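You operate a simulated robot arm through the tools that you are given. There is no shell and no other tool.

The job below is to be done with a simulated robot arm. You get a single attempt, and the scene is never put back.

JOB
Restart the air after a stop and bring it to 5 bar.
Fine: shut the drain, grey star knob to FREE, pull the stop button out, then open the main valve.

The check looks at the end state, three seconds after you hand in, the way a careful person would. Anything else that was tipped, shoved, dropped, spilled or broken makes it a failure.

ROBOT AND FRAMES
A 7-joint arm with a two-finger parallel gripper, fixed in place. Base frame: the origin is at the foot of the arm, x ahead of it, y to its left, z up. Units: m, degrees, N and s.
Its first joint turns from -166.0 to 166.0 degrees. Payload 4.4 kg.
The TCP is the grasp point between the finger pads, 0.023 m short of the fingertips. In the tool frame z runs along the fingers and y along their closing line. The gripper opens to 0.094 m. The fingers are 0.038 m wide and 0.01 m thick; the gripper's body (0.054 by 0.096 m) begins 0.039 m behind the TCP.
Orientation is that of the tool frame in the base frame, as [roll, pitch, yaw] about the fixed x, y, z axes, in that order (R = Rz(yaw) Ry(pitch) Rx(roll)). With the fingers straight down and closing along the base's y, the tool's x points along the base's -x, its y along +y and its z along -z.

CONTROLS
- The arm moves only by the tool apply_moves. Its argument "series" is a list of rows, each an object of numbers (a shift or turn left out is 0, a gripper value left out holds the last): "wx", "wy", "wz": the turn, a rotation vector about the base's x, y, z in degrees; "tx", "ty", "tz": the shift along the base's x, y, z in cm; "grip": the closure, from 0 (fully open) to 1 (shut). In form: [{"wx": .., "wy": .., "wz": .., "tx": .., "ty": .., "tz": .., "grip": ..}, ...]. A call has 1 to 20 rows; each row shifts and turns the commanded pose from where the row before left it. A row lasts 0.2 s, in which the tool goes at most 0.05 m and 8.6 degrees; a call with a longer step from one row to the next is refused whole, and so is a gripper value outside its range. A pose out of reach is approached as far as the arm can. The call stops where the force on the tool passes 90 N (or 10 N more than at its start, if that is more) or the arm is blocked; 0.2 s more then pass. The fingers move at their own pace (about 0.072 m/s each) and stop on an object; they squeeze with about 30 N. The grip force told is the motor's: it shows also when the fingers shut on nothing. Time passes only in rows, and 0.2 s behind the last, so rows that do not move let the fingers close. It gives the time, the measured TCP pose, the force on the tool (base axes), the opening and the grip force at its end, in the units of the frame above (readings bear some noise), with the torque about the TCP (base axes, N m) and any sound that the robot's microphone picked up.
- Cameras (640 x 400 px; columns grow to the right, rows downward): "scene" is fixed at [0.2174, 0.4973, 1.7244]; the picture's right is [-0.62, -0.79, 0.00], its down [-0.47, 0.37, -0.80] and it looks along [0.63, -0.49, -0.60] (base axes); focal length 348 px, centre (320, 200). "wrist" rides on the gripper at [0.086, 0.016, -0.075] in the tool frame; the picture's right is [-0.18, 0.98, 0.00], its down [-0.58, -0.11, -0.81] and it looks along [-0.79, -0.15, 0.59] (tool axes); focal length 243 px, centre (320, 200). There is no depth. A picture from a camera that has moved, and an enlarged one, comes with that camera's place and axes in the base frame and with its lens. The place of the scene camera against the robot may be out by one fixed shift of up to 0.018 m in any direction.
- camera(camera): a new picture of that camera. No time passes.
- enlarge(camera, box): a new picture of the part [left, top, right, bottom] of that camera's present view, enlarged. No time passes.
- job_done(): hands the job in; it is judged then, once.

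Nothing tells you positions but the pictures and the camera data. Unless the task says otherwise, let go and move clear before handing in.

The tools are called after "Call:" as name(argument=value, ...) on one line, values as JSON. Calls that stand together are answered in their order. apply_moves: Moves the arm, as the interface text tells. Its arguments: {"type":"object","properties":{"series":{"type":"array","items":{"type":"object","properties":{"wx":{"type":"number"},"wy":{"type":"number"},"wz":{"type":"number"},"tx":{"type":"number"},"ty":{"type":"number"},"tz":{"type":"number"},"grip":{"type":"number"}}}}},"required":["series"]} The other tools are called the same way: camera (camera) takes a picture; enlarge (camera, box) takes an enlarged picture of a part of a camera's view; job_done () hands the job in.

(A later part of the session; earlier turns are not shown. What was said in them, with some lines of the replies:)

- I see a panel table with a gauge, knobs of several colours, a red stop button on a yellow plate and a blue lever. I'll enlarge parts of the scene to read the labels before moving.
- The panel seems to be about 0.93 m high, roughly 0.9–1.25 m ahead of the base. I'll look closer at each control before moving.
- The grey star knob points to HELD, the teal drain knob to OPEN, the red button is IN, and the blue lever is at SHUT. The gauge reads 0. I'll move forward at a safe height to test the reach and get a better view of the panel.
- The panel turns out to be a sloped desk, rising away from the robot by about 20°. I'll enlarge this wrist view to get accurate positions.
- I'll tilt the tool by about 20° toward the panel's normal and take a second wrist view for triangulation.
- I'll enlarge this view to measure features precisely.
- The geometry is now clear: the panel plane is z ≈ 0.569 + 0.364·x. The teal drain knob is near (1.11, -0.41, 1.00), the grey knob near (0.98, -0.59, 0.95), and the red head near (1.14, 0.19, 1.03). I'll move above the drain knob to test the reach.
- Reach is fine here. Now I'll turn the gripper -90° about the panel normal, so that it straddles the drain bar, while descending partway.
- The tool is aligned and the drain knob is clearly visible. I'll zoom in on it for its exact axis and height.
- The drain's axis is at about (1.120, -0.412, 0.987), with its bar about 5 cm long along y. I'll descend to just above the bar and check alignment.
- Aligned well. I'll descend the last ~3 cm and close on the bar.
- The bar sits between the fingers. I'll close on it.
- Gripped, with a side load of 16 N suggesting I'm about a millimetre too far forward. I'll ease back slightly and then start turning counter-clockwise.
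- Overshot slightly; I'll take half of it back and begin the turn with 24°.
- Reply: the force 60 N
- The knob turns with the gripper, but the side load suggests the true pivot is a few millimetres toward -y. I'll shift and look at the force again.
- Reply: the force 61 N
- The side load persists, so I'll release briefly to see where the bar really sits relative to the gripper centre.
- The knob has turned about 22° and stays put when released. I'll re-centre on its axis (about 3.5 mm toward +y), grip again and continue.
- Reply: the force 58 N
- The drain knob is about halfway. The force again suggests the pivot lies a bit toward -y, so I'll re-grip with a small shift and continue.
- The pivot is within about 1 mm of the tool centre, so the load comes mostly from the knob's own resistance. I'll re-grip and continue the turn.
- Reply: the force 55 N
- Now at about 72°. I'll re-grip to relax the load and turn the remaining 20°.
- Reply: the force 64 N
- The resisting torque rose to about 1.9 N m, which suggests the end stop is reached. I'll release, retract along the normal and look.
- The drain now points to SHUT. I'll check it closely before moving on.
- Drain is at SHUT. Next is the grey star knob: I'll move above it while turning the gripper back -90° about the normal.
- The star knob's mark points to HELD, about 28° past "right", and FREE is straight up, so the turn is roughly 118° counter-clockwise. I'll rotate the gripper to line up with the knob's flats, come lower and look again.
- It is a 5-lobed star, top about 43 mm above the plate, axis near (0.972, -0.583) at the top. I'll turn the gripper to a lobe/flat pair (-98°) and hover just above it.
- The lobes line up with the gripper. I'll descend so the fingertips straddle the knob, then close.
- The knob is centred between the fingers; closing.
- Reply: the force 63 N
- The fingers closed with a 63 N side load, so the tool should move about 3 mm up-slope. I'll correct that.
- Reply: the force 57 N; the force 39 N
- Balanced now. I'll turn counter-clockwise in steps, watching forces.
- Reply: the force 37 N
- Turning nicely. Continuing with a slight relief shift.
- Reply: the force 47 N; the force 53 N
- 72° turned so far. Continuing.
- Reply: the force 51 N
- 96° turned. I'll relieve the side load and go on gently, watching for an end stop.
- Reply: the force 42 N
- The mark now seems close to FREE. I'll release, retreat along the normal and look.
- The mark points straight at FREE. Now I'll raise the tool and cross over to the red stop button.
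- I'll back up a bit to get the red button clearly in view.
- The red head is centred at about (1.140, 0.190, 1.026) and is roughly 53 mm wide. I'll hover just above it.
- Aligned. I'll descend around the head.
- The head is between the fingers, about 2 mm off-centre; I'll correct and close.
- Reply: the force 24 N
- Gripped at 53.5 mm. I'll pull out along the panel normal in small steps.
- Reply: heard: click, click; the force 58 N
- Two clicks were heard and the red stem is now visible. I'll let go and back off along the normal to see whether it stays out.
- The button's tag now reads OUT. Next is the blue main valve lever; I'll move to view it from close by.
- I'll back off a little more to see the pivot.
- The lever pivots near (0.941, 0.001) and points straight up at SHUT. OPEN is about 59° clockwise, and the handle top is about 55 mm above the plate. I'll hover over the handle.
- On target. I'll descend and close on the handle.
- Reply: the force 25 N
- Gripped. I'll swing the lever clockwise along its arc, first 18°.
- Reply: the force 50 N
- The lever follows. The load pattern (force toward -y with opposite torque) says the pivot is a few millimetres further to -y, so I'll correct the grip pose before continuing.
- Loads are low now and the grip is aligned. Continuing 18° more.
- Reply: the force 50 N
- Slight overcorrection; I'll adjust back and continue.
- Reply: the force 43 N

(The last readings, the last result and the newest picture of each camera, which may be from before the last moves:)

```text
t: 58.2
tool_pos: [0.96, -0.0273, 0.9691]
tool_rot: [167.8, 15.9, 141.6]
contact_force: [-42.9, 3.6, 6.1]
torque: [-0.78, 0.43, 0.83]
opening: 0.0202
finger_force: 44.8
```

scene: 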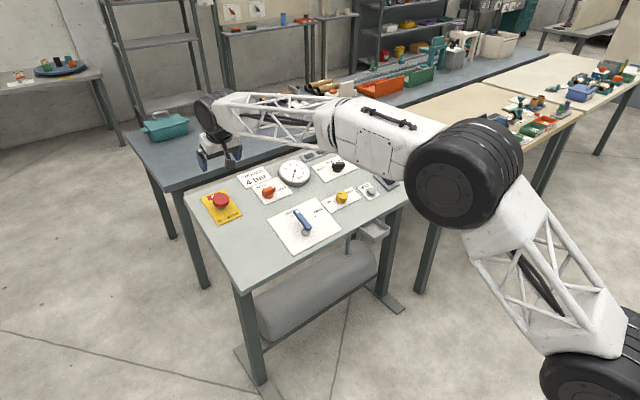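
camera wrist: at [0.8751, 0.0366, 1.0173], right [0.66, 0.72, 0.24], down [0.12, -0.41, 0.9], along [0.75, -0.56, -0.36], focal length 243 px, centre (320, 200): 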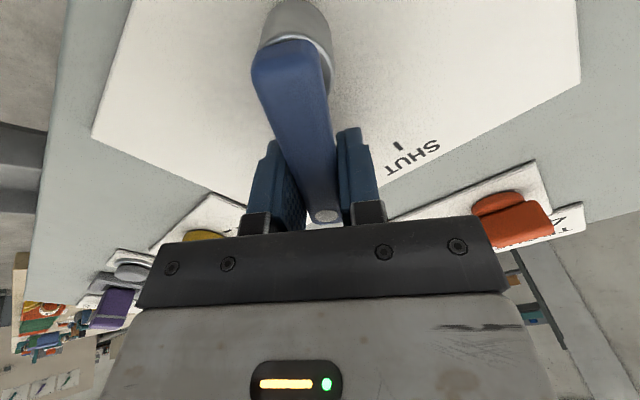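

Call:
apply_moves(series=[{"wx": 1.88, "wz": -5.17, "tx": -0.34, "ty": -0.37, "tz": -0.12}, {"wx": 1.88, "wz": -5.17, "tx": -0.34, "ty": -0.337, "tz": -0.12}, {}])

Call:
camera(camera="wrist")

Call:
enlarge(camera="scene", box=[250, 150, 350, 250])

```text
t: 59.0
tool_pos: [0.9544, -0.0344, 0.965]
tool_rot: [165.0, 13.3, 130.5]
contact_force: [-2.2, -33.2, -17.1]
torque: [-1.41, -0.3, 0.9]
opening: 0.0202
finger_force: 44.4
```

```text
taken
camera wrist: at [0.8849, 0.041, 1.0208], right [0.8, 0.52, 0.29], down [0.02, -0.5, 0.86], along [0.6, -0.69, -0.41], focal length 243 px, centre (320, 200)
```

wrist: 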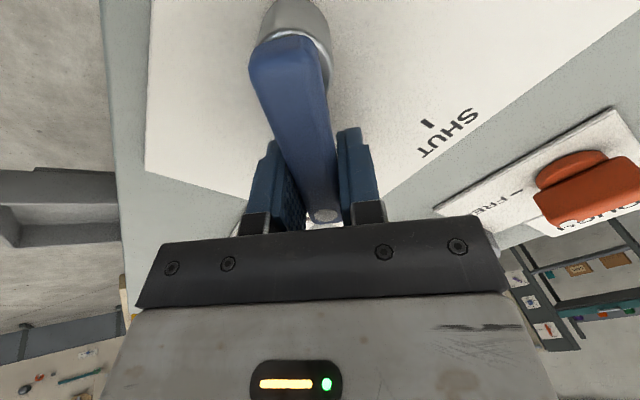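

```text
4.00 times, centred on (300, 200) of scene
camera zoom: at [0.2174, 0.4973, 1.7244], right [-0.62, -0.79, 0.0], down [-0.47, 0.37, -0.8], along [0.63, -0.49, -0.6], focal length 1394 px, centre (400, 200)
```

zoom: 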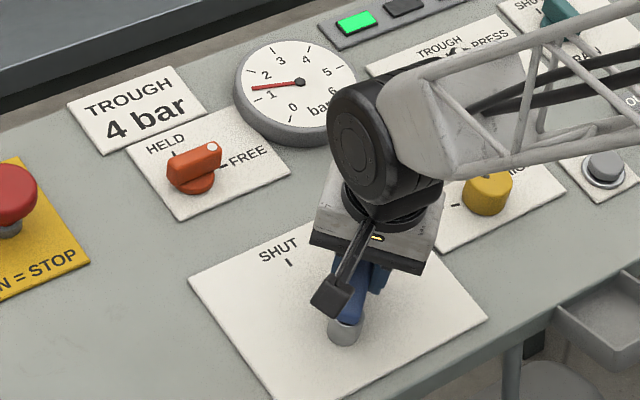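

The gauge is starting to rise and a green lamp lit. I'll continue to the OPEN mark.

Call:
apply_moves(series=[{"wx": 1.37, "wz": -3.76, "tx": -0.41, "ty": -0.36, "tz": -0.15}, {"wx": 2.052, "wz": -5.64, "tx": -0.375, "ty": -0.26, "tz": -0.136}, {}])

Call:
camera(camera="wrist")

Call:
enlarge(camera="scene", box=[250, 130, 350, 250])

```text
t: 59.8
tool_pos: [0.9472, -0.0378, 0.9663]
tool_rot: [162.8, 10.5, 120.7]
contact_force: [29.9, -17.4, -10.1]
torque: [-0.33, 0.51, -0.83]
opening: 0.0202
finger_force: 45.1
```

```text
taken
camera wrist: at [0.8903, 0.0438, 1.0241], right [0.87, 0.37, 0.32], down [-0.07, -0.55, 0.83], along [0.48, -0.75, -0.45], focal length 243 px, centre (320, 200)
```

wrist: 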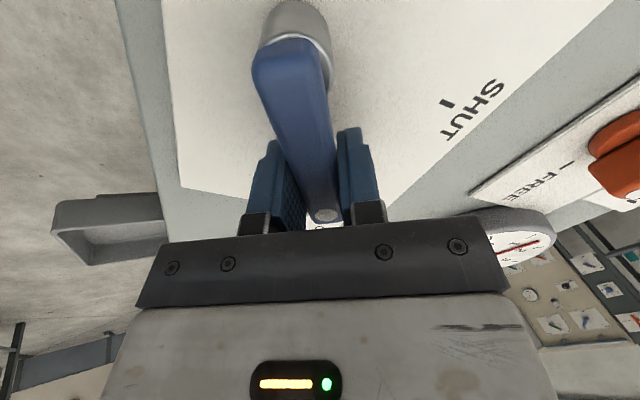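

```text
3.33 times, centred on (300, 190) of scene
camera zoom: at [0.2174, 0.4973, 1.7244], right [-0.62, -0.79, 0.0], down [-0.47, 0.37, -0.8], along [0.63, -0.49, -0.6], focal length 1162 px, centre (387, 233)
```

zoom: 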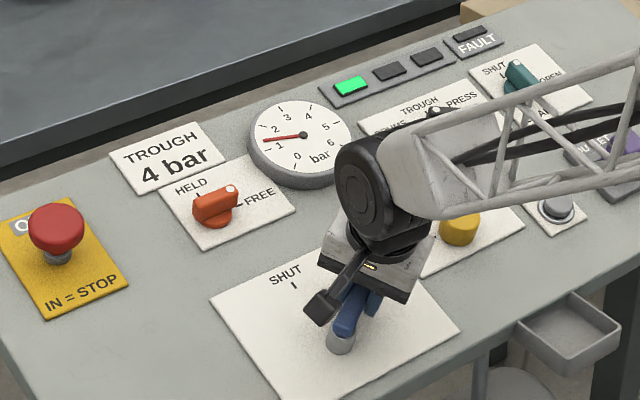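

Call:
apply_moves(series=[{"wx": 1.37, "wz": -3.76, "tx": -0.24, "ty": -0.16, "tz": -0.09}, {}])

Call:
camera(camera="wrist")

```text
t: 60.4
tool_pos: [0.9455, -0.0386, 0.9651]
tool_rot: [162.0, 9.5, 116.9]
contact_force: [51.6, 0.0, -3.0]
torque: [-0.8, 0.62, 1.41]
opening: 0.0209
finger_force: 44.6
```

```text
taken
camera wrist: at [0.8937, 0.0451, 1.0255], right [0.89, 0.31, 0.33], down [-0.11, -0.56, 0.82], along [0.43, -0.77, -0.47], focal length 243 px, centre (320, 200)
```

wrist: 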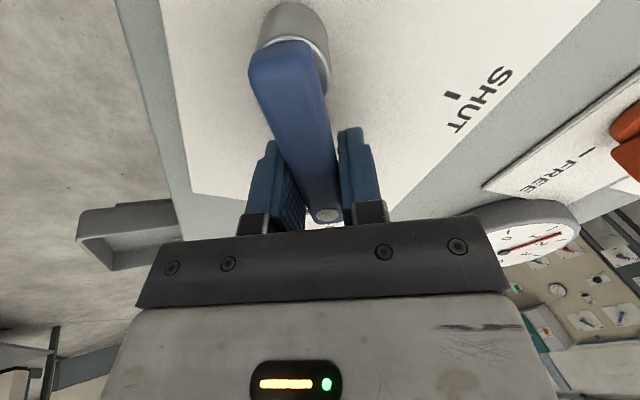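

Strong resistance now (about 3.5 N m about the pivot): the lever is at its OPEN stop. I'll release and retract.

Call:
apply_moves(series=[{"wx": -1.03, "wz": 2.82, "tx": 0.18, "ty": 0.12, "tz": 0.07}, {"grip": 0.6}, {"grip": 0.35}, {"tx": -0.68, "tz": 1.88}, {"tx": -1.37, "tz": 3.76}, {"tx": -1.37, "tz": 3.76}, {}])

Call:
camera(camera="wrist")

Call:
enlarge(camera="scene", box=[240, 130, 360, 255])

```text
t: 62.0
tool_pos: [0.9134, -0.0376, 1.0587]
tool_rot: [162.8, 10.2, 119.8]
contact_force: [0.1, 1.1, 0.0]
torque: [0.0, -0.01, 0.03]
opening: 0.0611
finger_force: 0.1
```

```text
taken
camera wrist: at [0.8577, 0.046, 1.1191], right [0.88, 0.35, 0.32], down [-0.08, -0.55, 0.83], along [0.47, -0.75, -0.46], focal length 243 px, centre (320, 200)
```

wrist: 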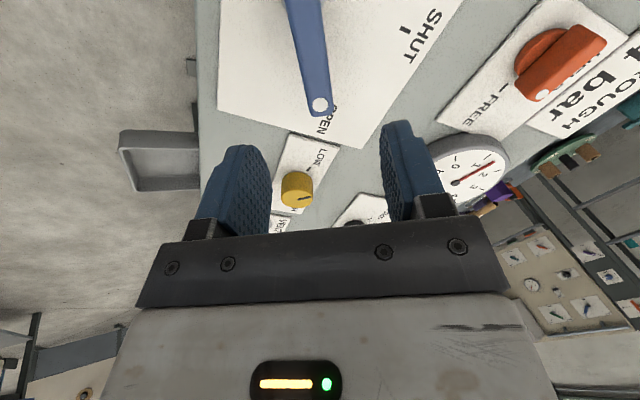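

```text
3.20 times, centred on (300, 192) of scene
camera zoom: at [0.2174, 0.4973, 1.7244], right [-0.62, -0.79, 0.0], down [-0.47, 0.37, -0.8], along [0.63, -0.49, -0.6], focal length 1115 px, centre (384, 224)
```

zoom: 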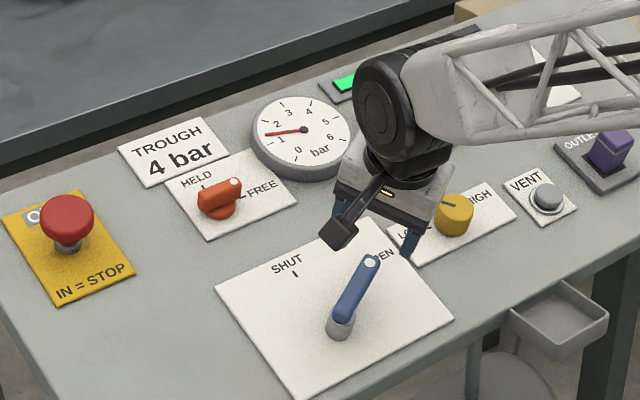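

The lever now sits over OPEN, a green lamp is on, and the gauge reads about 1.4 bar. I'll check the lever and then look at the yellow regulator.

Call:
enlarge(camera="wrist", box=[220, 0, 460, 150])

Call:
enlarge(camera="scene", box=[270, 150, 326, 190])

Call:
enlarge(camera="wrist", box=[270, 130, 350, 220])

```text
2.67 times, centred on (340, 75) of wrist
camera zoom: at [0.8577, 0.046, 1.1191], right [0.88, 0.35, 0.32], down [-0.08, -0.55, 0.83], along [0.47, -0.75, -0.46], focal length 647 px, centre (267, 533)
```

zoom: 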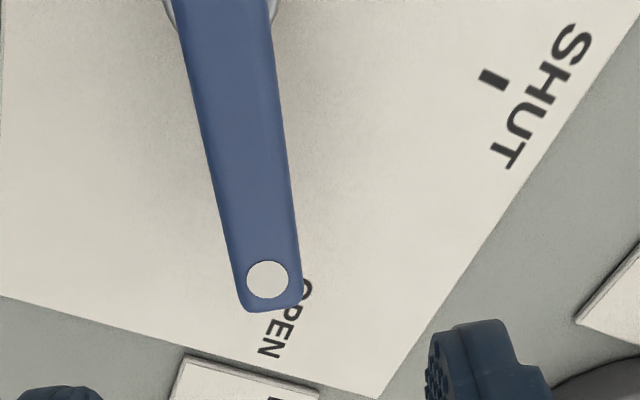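

```text
10.00 times, centred on (298, 170) of scene
camera zoom: at [0.2174, 0.4973, 1.7244], right [-0.62, -0.79, 0.0], down [-0.47, 0.37, -0.8], along [0.63, -0.49, -0.6], focal length 3485 px, centre (540, 500)
```

zoom: 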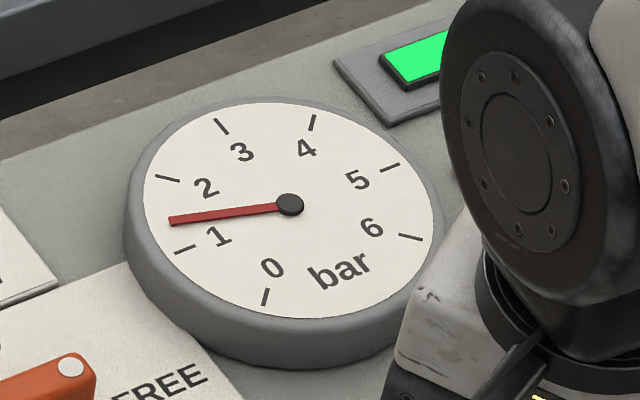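

```text
4.44 times, centred on (310, 175) of wrist
camera zoom: at [0.8577, 0.046, 1.1191], right [0.88, 0.35, 0.32], down [-0.08, -0.55, 0.83], along [0.47, -0.75, -0.46], focal length 1078 px, centre (364, 311)
```

zoom: 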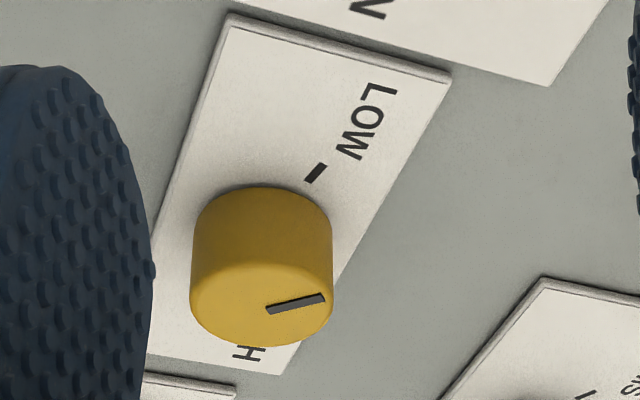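

The lever is at OPEN (60°). The gauge reads about 1.5 bar. Now I'll move to the yellow regulator knob, turning the gripper back to its neutral orientation.

Call:
apply_moves(series=[{"wx": -2.53, "wz": 6.956, "tx": -0.17, "ty": -2.08, "tz": 0.1, "grip": 0.2}, {"wx": -2.53, "wz": 6.956, "tx": -0.17, "ty": -2.08, "tz": 0.1}, {"wx": -2.53, "wz": 6.956, "tx": -0.17, "ty": -2.08}, {"wx": -2.53, "wz": 6.956, "tx": -0.17, "ty": -2.08}, {"wx": -2.53, "wz": 6.956, "tx": -0.17, "ty": -2.08}, {"wx": -2.53, "wz": 6.956, "tx": -0.17, "ty": -2.08}, {"wx": -2.53, "wz": 6.956, "tx": -0.17, "ty": -2.08}, {"wx": -2.53, "wz": 6.956, "tx": -0.17, "ty": -2.08}, {}])

Call:
camera(camera="wrist")

Call:
enlarge(camera="wrist", box=[220, 40, 420, 165])

Call:
enlarge(camera="scene", box=[260, 130, 372, 200])

```text
t: 64.0
tool_pos: [0.8972, -0.2063, 1.0586]
tool_rot: [-179.8, 19.9, -179.3]
contact_force: [0.3, 0.4, -0.2]
torque: [-0.01, 0.01, -0.01]
opening: 0.075
finger_force: 0.0
```

```text
taken
camera wrist: at [0.7895, -0.1905, 1.0995], right [0.16, 0.98, 0.06], down [0.27, -0.1, 0.96], along [0.95, -0.14, -0.28], focal length 243 px, centre (320, 200)
```

wrist: 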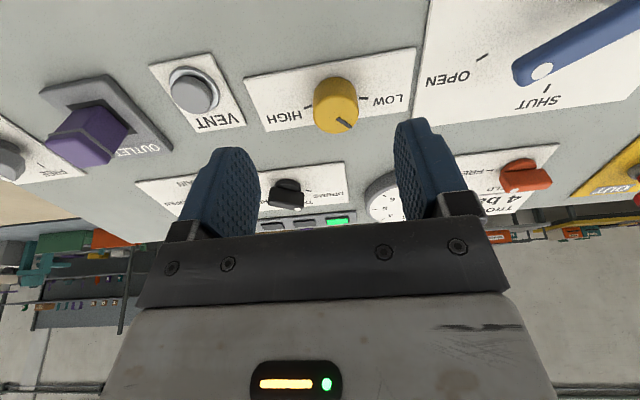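

```text
3.20 times, centred on (320, 102) of wrist
camera zoom: at [0.7895, -0.1905, 1.0995], right [0.16, 0.98, 0.06], down [0.27, -0.1, 0.96], along [0.95, -0.14, -0.28], focal length 776 px, centre (320, 512)
```

zoom: 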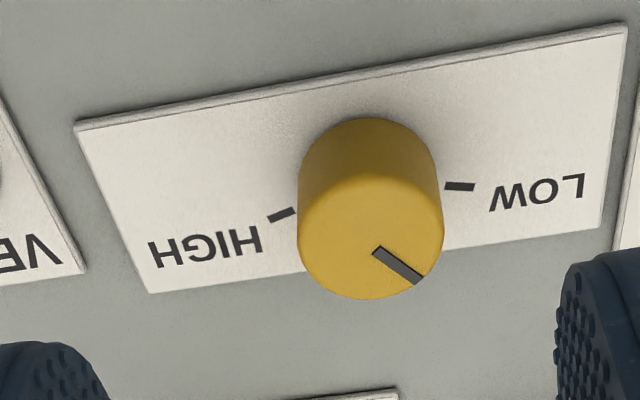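

```text
5.71 times, centred on (316, 165) of scene
camera zoom: at [0.2174, 0.4973, 1.7244], right [-0.62, -0.79, 0.0], down [-0.47, 0.37, -0.8], along [0.63, -0.49, -0.6], focal length 1991 px, centre (343, 400)
```

zoom: 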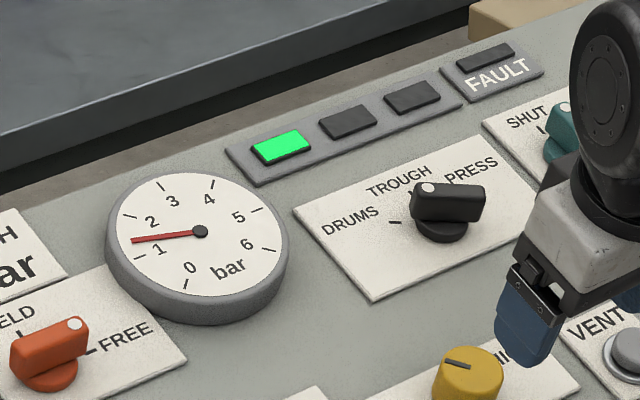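

The regulator's mark is at about -41° from "up", with LOW at -71° and HIGH at +71°. I expect about 73° clockwise to reach 5 bar. I'll hover over the knob.

Call:
apply_moves(series=[{"tx": 2.4, "ty": 0.2, "tz": -1.94}, {"tx": 2.4, "ty": 0.2, "tz": -1.94}, {"tx": 2.4, "ty": 0.2, "tz": -1.94}, {}])

Call:
camera(camera="wrist")

```text
t: 65.0
tool_pos: [0.9683, -0.2013, 1.0]
tool_rot: [-179.8, 19.9, -179.4]
contact_force: [-0.3, 0.0, -0.1]
torque: [-0.01, -0.04, 0.01]
opening: 0.0751
finger_force: 0.1
```

```text
taken
camera wrist: at [0.8601, -0.1853, 1.0408], right [0.16, 0.98, 0.06], down [0.27, -0.1, 0.96], along [0.95, -0.14, -0.28], focal length 243 px, centre (320, 200)
```

wrist: 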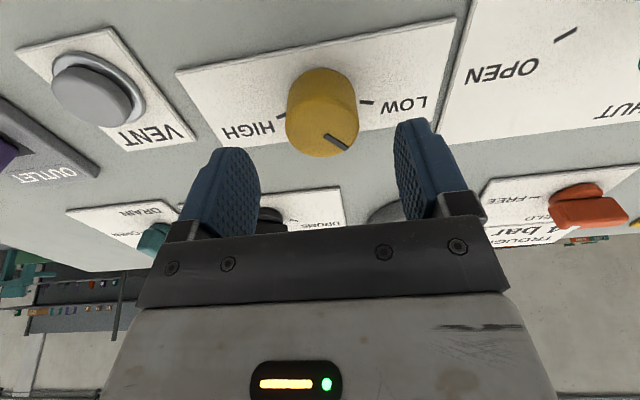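

Aligned. Descending around the yellow knob and closing gently.

Call:
apply_moves(series=[{"tx": 0.51, "ty": 0.05, "tz": -1.4}, {"tx": 0.51, "ty": 0.05, "tz": -1.4}, {"tx": 0.51, "ty": 0.05, "tz": -1.4}, {}])

Call:
camera(camera="wrist")

Call:
enlarge(camera="scene", box=[290, 150, 402, 220])

```text
t: 66.0
tool_pos: [0.9857, -0.1997, 0.9609]
tool_rot: [-179.8, 20.2, -179.3]
contact_force: [-67.8, 1.7, 46.4]
torque: [0.8, 2.37, 1.78]
opening: 0.0762
finger_force: 1.0
```

```text
taken
camera wrist: at [0.8782, -0.1834, 1.0007], right [0.16, 0.98, 0.06], down [0.27, -0.1, 0.96], along [0.95, -0.14, -0.28], focal length 243 px, centre (320, 200)
```

wrist: 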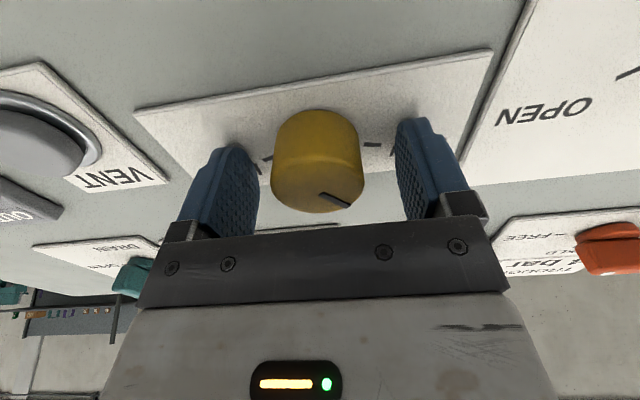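

```text
5.71 times, centred on (346, 185) of scene
camera zoom: at [0.2174, 0.4973, 1.7244], right [-0.62, -0.79, 0.0], down [-0.47, 0.37, -0.8], along [0.63, -0.49, -0.6], focal length 1991 px, centre (171, 286)
```

zoom: 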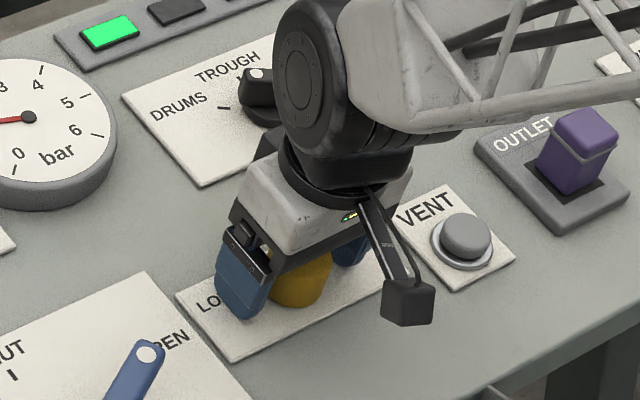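

The fingertips touched the plate: refitting the plane with the tick marks shows a slope nearer 18°, putting the surface about 8 mm higher here. I'll lift about 7 mm along the normal to clear it.

Call:
apply_moves(series=[{"tx": -0.12, "tz": 0.33}, {"tx": -0.12, "tz": 0.33}, {}])

Call:
camera(camera="wrist")

```text
t: 66.8
tool_pos: [0.9847, -0.1984, 0.9631]
tool_rot: [-179.7, 19.9, -179.4]
contact_force: [0.3, 0.5, 0.4]
torque: [0.0, -0.02, 0.0]
opening: 0.0753
finger_force: 0.1
```

```text
taken
camera wrist: at [0.8768, -0.1818, 1.004], right [0.16, 0.98, 0.06], down [0.27, -0.1, 0.96], along [0.95, -0.14, -0.29], focal length 243 px, centre (320, 200)
```

wrist: 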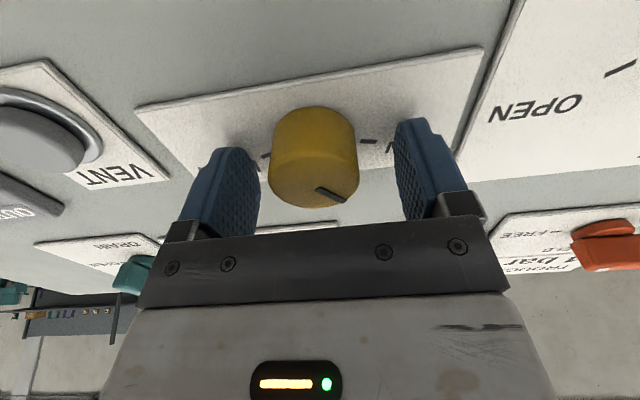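

Clear of the plate now. I'll centre by -2 mm in y and close on the knob.

Call:
apply_moves(series=[{"ty": -0.22, "tz": 0.1}, {"grip": 0.45}, {"grip": 1.0}, {"grip": 1.0}])

Call:
camera(camera="wrist")

```text
t: 67.8
tool_pos: [0.9846, -0.1993, 0.9646]
tool_rot: [-179.9, 20.0, -179.3]
contact_force: [-2.5, 16.4, 0.3]
torque: [0.34, 0.17, 0.05]
opening: 0.041
finger_force: 44.7
```

```text
taken
camera wrist: at [0.8763, -0.1839, 1.0059], right [0.16, 0.98, 0.06], down [0.27, -0.1, 0.96], along [0.95, -0.14, -0.29], focal length 243 px, centre (320, 200)
```

wrist: 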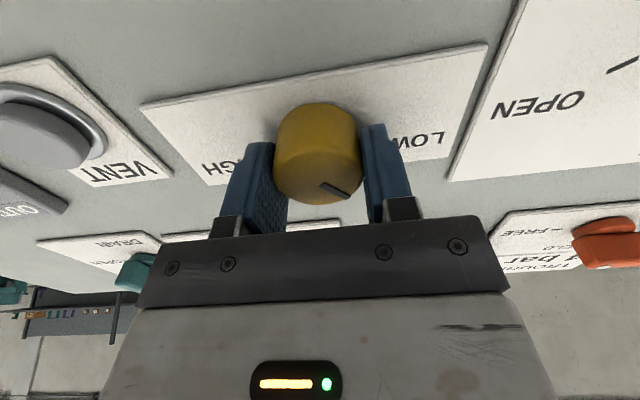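

Gripped. I'll turn clockwise 30° and read the gauge.

Call:
apply_moves(series=[{"wx": 1.87, "wz": -5.7}, {"wx": 1.87, "wz": -5.7}, {"wx": 1.87, "wz": -5.7}, {"wx": 1.87, "wz": -5.7}, {"wx": 1.87, "wz": -5.7}, {}])

Call:
camera(camera="wrist")

Call:
enlarge(camera="scene", box=[270, 150, 326, 190])

```text
t: 69.2
tool_pos: [0.9817, -0.2028, 0.9653]
tool_rot: [170.8, 17.6, 148.9]
contact_force: [12.1, -23.7, -22.3]
torque: [-0.51, -0.38, -0.09]
opening: 0.0403
finger_force: 45.1
```

```text
taken
camera wrist: at [0.8933, -0.1427, 1.0118], right [0.61, 0.76, 0.21], down [0.15, -0.37, 0.92], along [0.78, -0.53, -0.34], focal length 243 px, centre (320, 200)
```

wrist: 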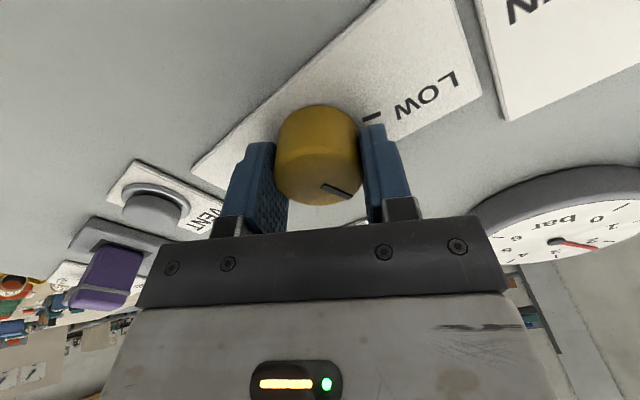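

```text
10.00 times, centred on (298, 170) of scene
camera zoom: at [0.2174, 0.4973, 1.7244], right [-0.62, -0.79, 0.0], down [-0.47, 0.37, -0.8], along [0.63, -0.49, -0.6], focal length 3485 px, centre (540, 500)
```

zoom: 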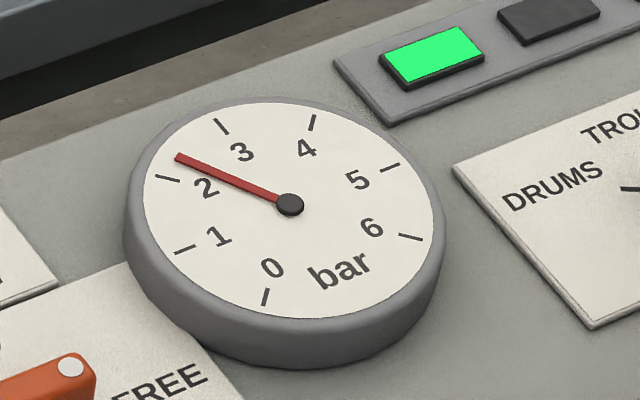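

The gauge has risen to about 2.3 bar; I'll let it settle.

Call:
apply_moves(series=[{}, {}, {}, {}, {}, {}, {}, {}, {}, {}])

Call:
enlarge(camera="scene", box=[270, 150, 326, 190])

```text
t: 71.4
tool_pos: [0.9814, -0.2015, 0.9643]
tool_rot: [170.8, 17.5, 149.0]
contact_force: [-5.3, -66.1, -33.8]
torque: [-0.38, -0.09, 0.04]
opening: 0.0404
finger_force: 45.5
```

```text
10.00 times, centred on (298, 170) of scene
camera zoom: at [0.2174, 0.4973, 1.7244], right [-0.62, -0.79, 0.0], down [-0.47, 0.37, -0.8], along [0.63, -0.49, -0.6], focal length 3485 px, centre (540, 500)
```

zoom: 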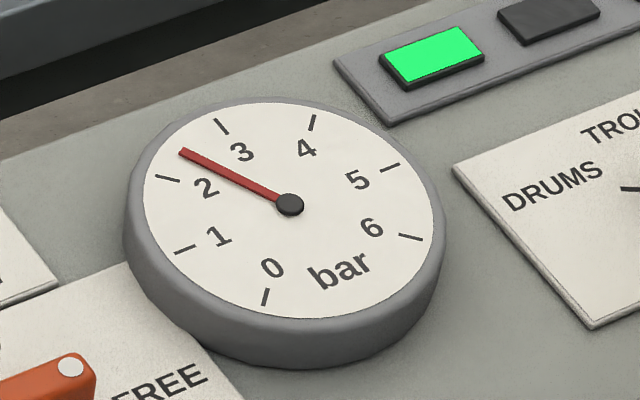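

It's settling near 2.4 bar. There's a side load of 66 N, so I'll shift slightly toward -y and continue turning 30° more.

Call:
apply_moves(series=[{"ty": -0.2, "tz": -0.05}, {}])

```text
t: 72.0
tool_pos: [0.9813, -0.2018, 0.9651]
tool_rot: [170.8, 17.4, 149.1]
contact_force: [-37.7, -41.5, -28.6]
torque: [-0.2, 0.65, 0.1]
opening: 0.0407
finger_force: 45.3
```

Call:
apply_moves(series=[{"grip": 0.45}, {"grip": 0.45}, {}])

Call:
camera(camera="wrist")

Call:
enlarge(camera="wrist", box=[200, 70, 440, 230])

Call:
enlarge(camera="scene", box=[270, 150, 326, 190])

```text
t: 72.8
tool_pos: [0.9817, -0.2013, 0.9665]
tool_rot: [170.8, 17.7, 149.0]
contact_force: [-0.1, 0.1, 0.2]
torque: [-0.01, 0.01, 0.01]
opening: 0.0515
finger_force: 0.1
```

```text
taken
camera wrist: at [0.8942, -0.1427, 1.0134], right [0.61, 0.77, 0.21], down [0.15, -0.37, 0.92], along [0.78, -0.53, -0.34], focal length 243 px, centre (320, 200)
```

wrist: 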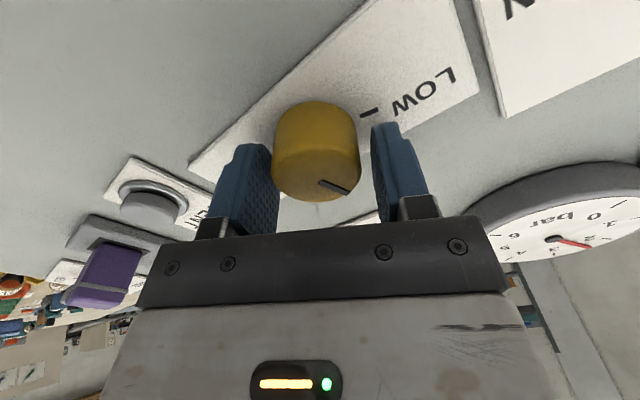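

```text
2.50 times, centred on (320, 150) of wrist
camera zoom: at [0.8942, -0.1427, 1.0134], right [0.61, 0.77, 0.21], down [0.15, -0.37, 0.92], along [0.78, -0.53, -0.34], focal length 606 px, centre (320, 325)
```

zoom: 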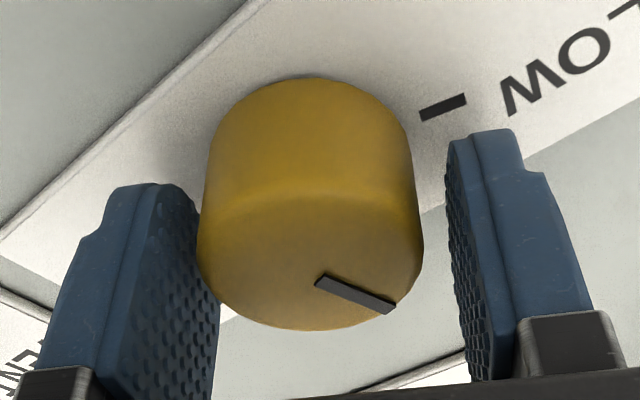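

```text
10.00 times, centred on (298, 170) of scene
camera zoom: at [0.2174, 0.4973, 1.7244], right [-0.62, -0.79, 0.0], down [-0.47, 0.37, -0.8], along [0.63, -0.49, -0.6], focal length 3485 px, centre (540, 500)
```

zoom: 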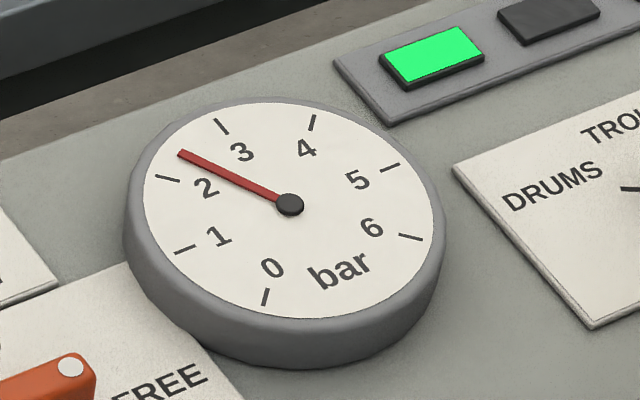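

The gauge holds at about 2.4 bar. I'll re-centre, grip again, and turn another 36° clockwise.

Call:
apply_moves(series=[{"tx": 0.02, "ty": -0.15, "tz": -0.28}, {"grip": 1.0}, {"grip": 1.0}, {"wx": 1.87, "wz": -5.7}, {"wx": 1.87, "wz": -5.7}, {"wx": 1.87, "wz": -5.7}, {"wx": 1.87, "wz": -5.7}, {"wx": 1.87, "wz": -5.7}, {"wx": 1.87, "wz": -5.7}, {}, {}, {}, {}])

Call:
camera(camera="wrist")

Call:
enlarge(camera="scene", box=[270, 150, 326, 190])

```text
t: 75.6
tool_pos: [0.9828, -0.2042, 0.9634]
tool_rot: [163.3, 9.3, 113.0]
contact_force: [-51.0, 1.7, 17.9]
torque: [-0.22, 1.16, 0.14]
opening: 0.0403
finger_force: 45.3
```

```text
taken
camera wrist: at [0.9382, -0.1164, 1.0243], right [0.92, 0.24, 0.31], down [-0.13, -0.55, 0.82], along [0.37, -0.8, -0.47], focal length 243 px, centre (320, 200)
```

wrist: 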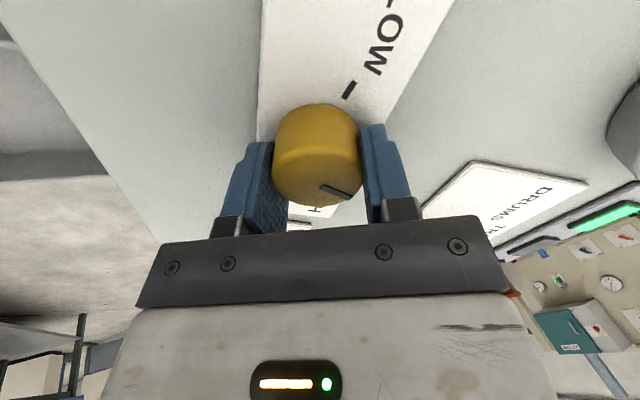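

```text
10.00 times, centred on (298, 170) of scene
camera zoom: at [0.2174, 0.4973, 1.7244], right [-0.62, -0.79, 0.0], down [-0.47, 0.37, -0.8], along [0.63, -0.49, -0.6], focal length 3485 px, centre (540, 500)
```

zoom: 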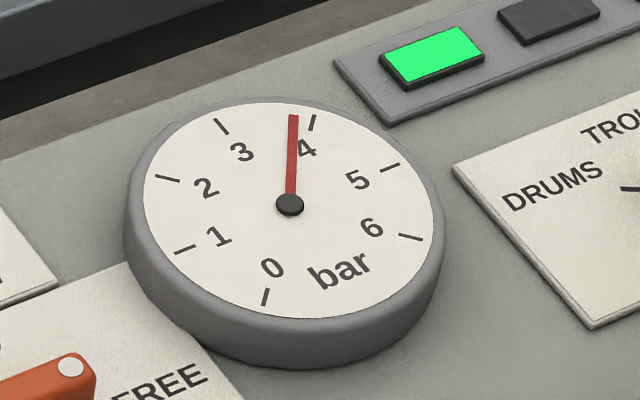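

About 3.8 bar now. I'll let it settle with a small relief shift, then read again.

Call:
apply_moves(series=[{"tx": -0.1, "tz": -0.03}, {}, {}, {}, {}, {}])

Call:
enlarge(camera="scene", box=[270, 150, 326, 190])

```text
t: 77.0
tool_pos: [0.9827, -0.2049, 0.9627]
tool_rot: [163.3, 9.2, 113.0]
contact_force: [-5.2, -8.4, 8.3]
torque: [-0.95, 0.12, -0.3]
opening: 0.0405
finger_force: 45.1
```

```text
10.00 times, centred on (298, 170) of scene
camera zoom: at [0.2174, 0.4973, 1.7244], right [-0.62, -0.79, 0.0], down [-0.47, 0.37, -0.8], along [0.63, -0.49, -0.6], focal length 3485 px, centre (540, 500)
```

zoom: 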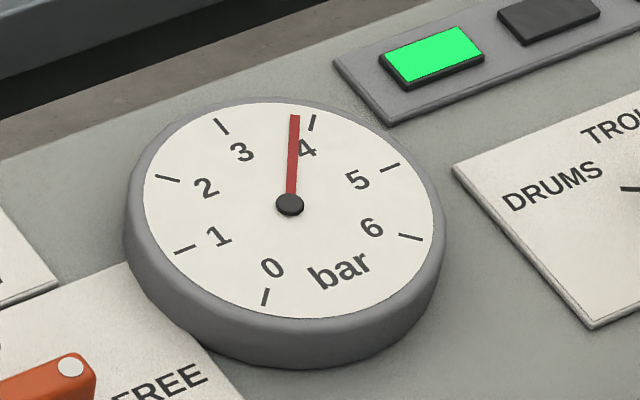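

Steady at about 3.8 bar. I'll turn 24° more and read.

Call:
apply_moves(series=[{"wx": 1.87, "wz": -5.7}, {"wx": 1.87, "wz": -5.7}, {"wx": 1.87, "wz": -5.7}, {"wx": 1.87, "wz": -5.7}, {}, {}, {}, {}, {}, {}, {}])

Call:
camera(camera="wrist")

Call:
enlarge(camera="scene", box=[270, 150, 326, 190])

```text
t: 79.4
tool_pos: [0.9804, -0.2042, 0.9617]
tool_rot: [162.0, 1.9, 90.0]
contact_force: [-61.8, -34.8, -14.4]
torque: [-0.37, 0.69, 0.24]
opening: 0.0406
finger_force: 45.1
```

```text
taken
camera wrist: at [0.972, -0.1148, 1.0351], right [0.93, -0.17, 0.31], down [-0.35, -0.56, 0.75], along [0.04, -0.81, -0.58], focal length 243 px, centre (320, 200)
```

wrist: 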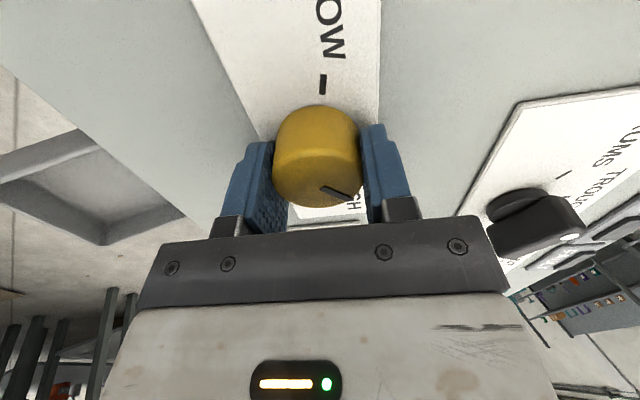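

```text
10.00 times, centred on (298, 170) of scene
camera zoom: at [0.2174, 0.4973, 1.7244], right [-0.62, -0.79, 0.0], down [-0.47, 0.37, -0.8], along [0.63, -0.49, -0.6], focal length 3485 px, centre (540, 500)
```

zoom: 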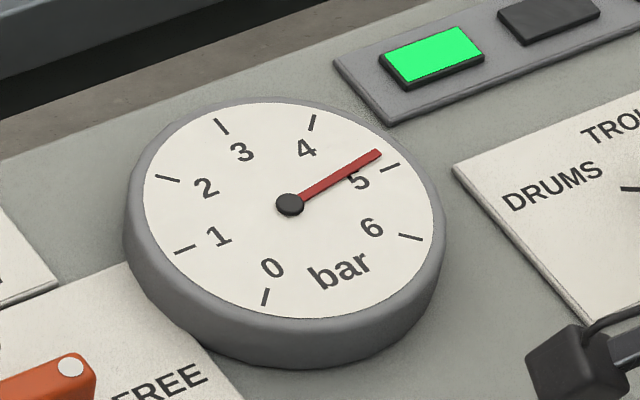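

About 4.85 bar. I'll relieve the side load and let it settle before the final nudge.

Call:
apply_moves(series=[{"tx": -0.15, "ty": -0.05, "tz": -0.05}, {}, {}, {}, {}])

Call:
enlarge(camera="scene", box=[280, 155, 312, 180])

```text
t: 80.6
tool_pos: [0.9798, -0.2036, 0.9615]
tool_rot: [161.8, 2.0, 90.0]
contact_force: [-10.8, -20.3, -32.0]
torque: [-0.39, 0.59, -0.04]
opening: 0.0406
finger_force: 45.1
```

```text
16.00 times, centred on (296, 168) of scene
camera zoom: at [0.2174, 0.4973, 1.7244], right [-0.62, -0.79, 0.0], down [-0.47, 0.37, -0.8], along [0.63, -0.49, -0.6], focal length 5576 px, centre (704, 720)
```

zoom: 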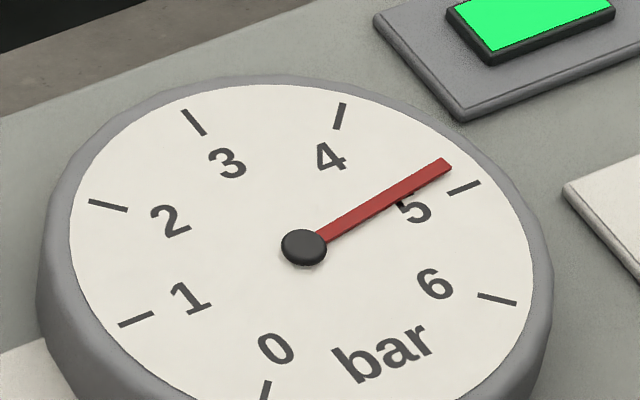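

Measured carefully, the gauge reads about 4.82 bar. I'll nudge another 4.3° clockwise.

Call:
apply_moves(series=[{"wx": 1.34, "wz": -4.09}, {}, {}, {}, {}, {}, {}, {}])

Call:
enlarge(camera="scene", box=[280, 155, 312, 180])

```text
t: 82.4
tool_pos: [0.9799, -0.2046, 0.9626]
tool_rot: [161.9, 0.5, 85.8]
contact_force: [-34.6, 4.6, -20.7]
torque: [0.28, 0.66, 0.26]
opening: 0.0406
finger_force: 44.7
```

```text
16.00 times, centred on (296, 168) of scene
camera zoom: at [0.2174, 0.4973, 1.7244], right [-0.62, -0.79, 0.0], down [-0.47, 0.37, -0.8], along [0.63, -0.49, -0.6], focal length 5576 px, centre (704, 720)
```

zoom: 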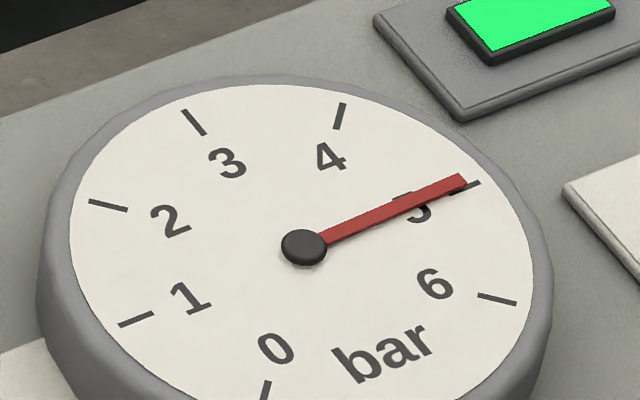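

The needle is at 5 bar. I'll relieve the load slightly, open gently and retract along the normal.

Call:
apply_moves(series=[{"grip": 0.5}, {"grip": 0.3}, {"grip": 0.2}, {"tx": -0.68, "tz": 1.88}, {"tx": -1.37, "tz": 3.76}, {"tx": -1.37, "tz": 3.76}, {}, {}])

Call:
enlarge(camera="scene", box=[280, 155, 312, 180])

Call:
camera(camera="wrist")

```text
t: 84.2
tool_pos: [0.9466, -0.2033, 1.0576]
tool_rot: [161.8, 0.6, 86.0]
contact_force: [0.0, 0.1, 0.1]
torque: [-0.03, -0.04, -0.03]
opening: 0.0749
finger_force: 0.1
```

```text
16.00 times, centred on (296, 168) of scene
camera zoom: at [0.2174, 0.4973, 1.7244], right [-0.62, -0.79, 0.0], down [-0.47, 0.37, -0.8], along [0.63, -0.49, -0.6], focal length 5576 px, centre (704, 720)
```

zoom: 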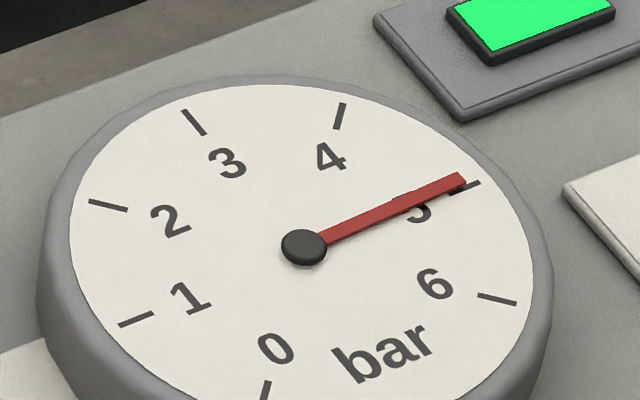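

```text
taken
camera wrist: at [0.9443, -0.1142, 1.1323], right [0.92, -0.25, 0.31], down [-0.39, -0.55, 0.74], along [-0.01, -0.8, -0.6], focal length 243 px, centre (320, 200)
```

wrist: 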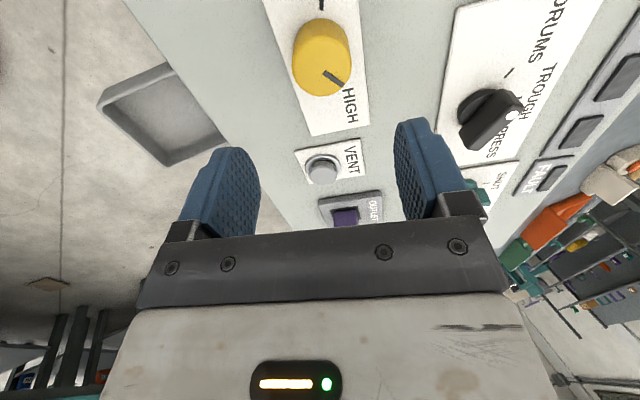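

It holds at about 4.97 bar. I'll move the arm clear and inspect the whole panel.

Call:
apply_moves(series=[{"tx": -1.5, "tz": 4.5}, {"tx": -1.5, "tz": 4.5}, {"tx": -2.5, "tz": 4.0}, {"tx": -3.5, "tz": 3.0}, {"tx": -4, "tz": 1.0}, {"tx": -4}, {"tx": -4}, {"tx": -4}, {"tx": -4}, {}])

Call:
camera(camera="scene")

Call:
enlarge(camera="scene", box=[190, 130, 350, 260])

Call:
enlarge(camera="scene", box=[310, 120, 450, 220])

Call:
enlarge(camera="scene", box=[280, 155, 312, 180])

```text
t: 86.4
tool_pos: [0.6566, -0.2062, 1.2282]
tool_rot: [161.9, 0.6, 86.0]
contact_force: [0.6, 0.3, 0.6]
torque: [-0.02, -0.01, -0.01]
opening: 0.0753
finger_force: 0.0
```

```text
taken
```

scene: 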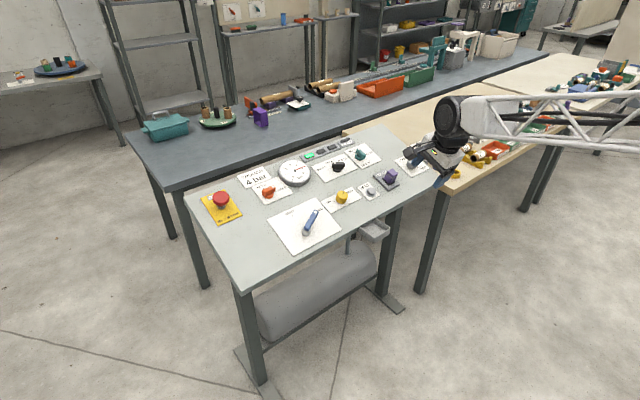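

```text
3.08 times, centred on (270, 195) of scene
camera zoom: at [0.2174, 0.4973, 1.7244], right [-0.62, -0.79, 0.0], down [-0.47, 0.37, -0.8], along [0.63, -0.49, -0.6], focal length 1072 px, centre (474, 215)
```

zoom: 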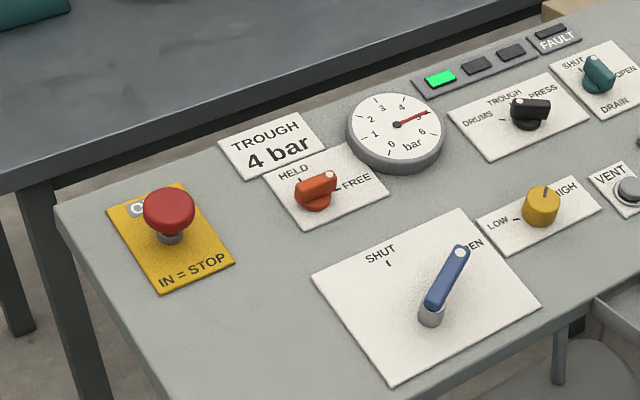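

```text
4.00 times, centred on (380, 170) of scene
camera zoom: at [0.2174, 0.4973, 1.7244], right [-0.62, -0.79, 0.0], down [-0.47, 0.37, -0.8], along [0.63, -0.49, -0.6], focal length 1394 px, centre (80, 320)
```

zoom: 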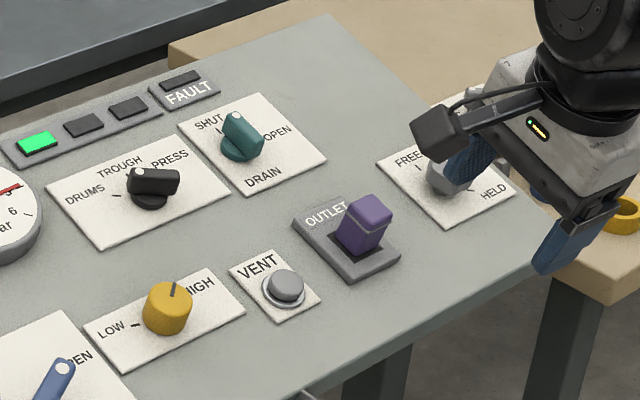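

```text
16.00 times, centred on (296, 168) of scene
camera zoom: at [0.2174, 0.4973, 1.7244], right [-0.62, -0.79, 0.0], down [-0.47, 0.37, -0.8], along [0.63, -0.49, -0.6], focal length 5576 px, centre (704, 720)
```

zoom: 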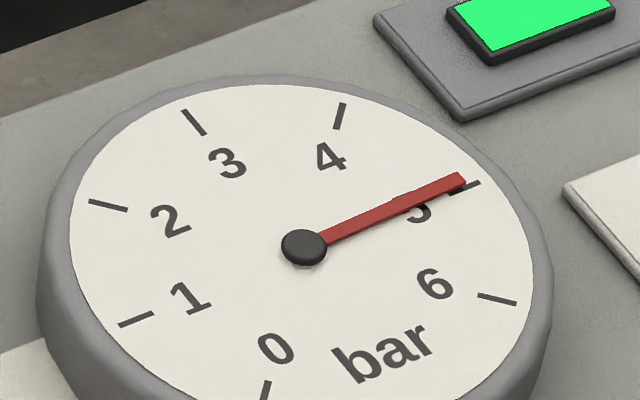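

All controls look right and the black and orange knobs are unchanged. I'll shift the arm aside once to double-check the star knob.

Call:
apply_moves(series=[{"tx": -3, "ty": 3.5}, {"tx": -3, "ty": 3.5}, {"tx": -3, "ty": 3.5}, {"tx": -3, "ty": 3.5}, {}])

Call:
enlarge(camera="scene", box=[380, 130, 460, 180])

Call:
enlarge(camera="scene", box=[280, 155, 312, 180])

Call:
camera(camera="scene")

```text
t: 87.6
tool_pos: [0.539, -0.0659, 1.2285]
tool_rot: [162.0, 0.5, 85.9]
contact_force: [-0.8, -0.3, 0.1]
torque: [0.0, -0.03, 0.01]
opening: 0.0751
finger_force: 0.0
```

```text
8.00 times, centred on (420, 155) of scene
camera zoom: at [0.2174, 0.4973, 1.7244], right [-0.62, -0.79, 0.0], down [-0.47, 0.37, -0.8], along [0.63, -0.49, -0.6], focal length 2788 px, centre (-480, 560)
```

zoom: 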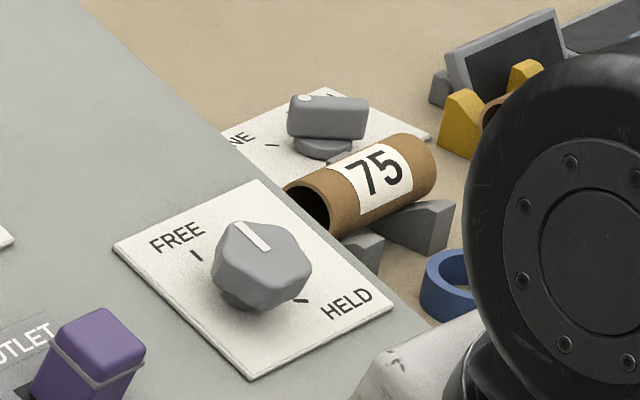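

```text
16.00 times, centred on (296, 168) of scene
camera zoom: at [0.2174, 0.4973, 1.7244], right [-0.62, -0.79, 0.0], down [-0.47, 0.37, -0.8], along [0.63, -0.49, -0.6], focal length 5576 px, centre (704, 720)
```

zoom: 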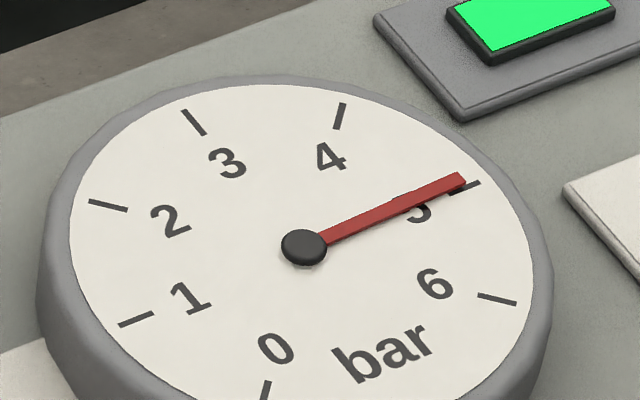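

```text
taken
```

scene: 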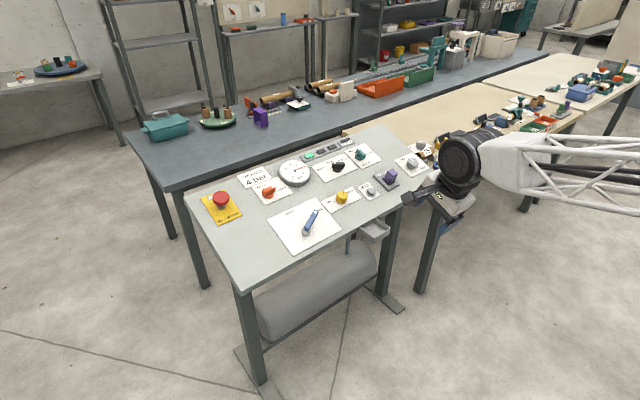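

The drain is at SHUT, the star knob at FREE, the stop button OUT and the main valve at OPEN. The gauge is steady at 5 bar with no fault lamp, nothing else was disturbed, and the arm is clear, so I'm handing in.

Call:
job_done()

```text
The job is handed in.
```

The air is back on and the gauge is steady at 5 bar (about 4.97 by my reading). A green lamp is lit, the FAULT lamp is off, and I have handed the job in.

I followed your order:

1. **Drain:** turned to SHUT.
2. **Grey star knob:** turned from HELD to FREE.
3. **Stop button:** pulled out; its tag now reads OUT.
4. **Main valve:** lever swung to its OPEN stop.
5. **Pressure:** turned the yellow LOW/HIGH knob up from about 1.4 bar to 5 bar.

While lining up on the yellow knob, the fingertips pressed on its plate at under 90 N before I lifted off. I saw no damage or movement from it. The black selector and the orange knob look unchanged, and the arm is clear of the panel.
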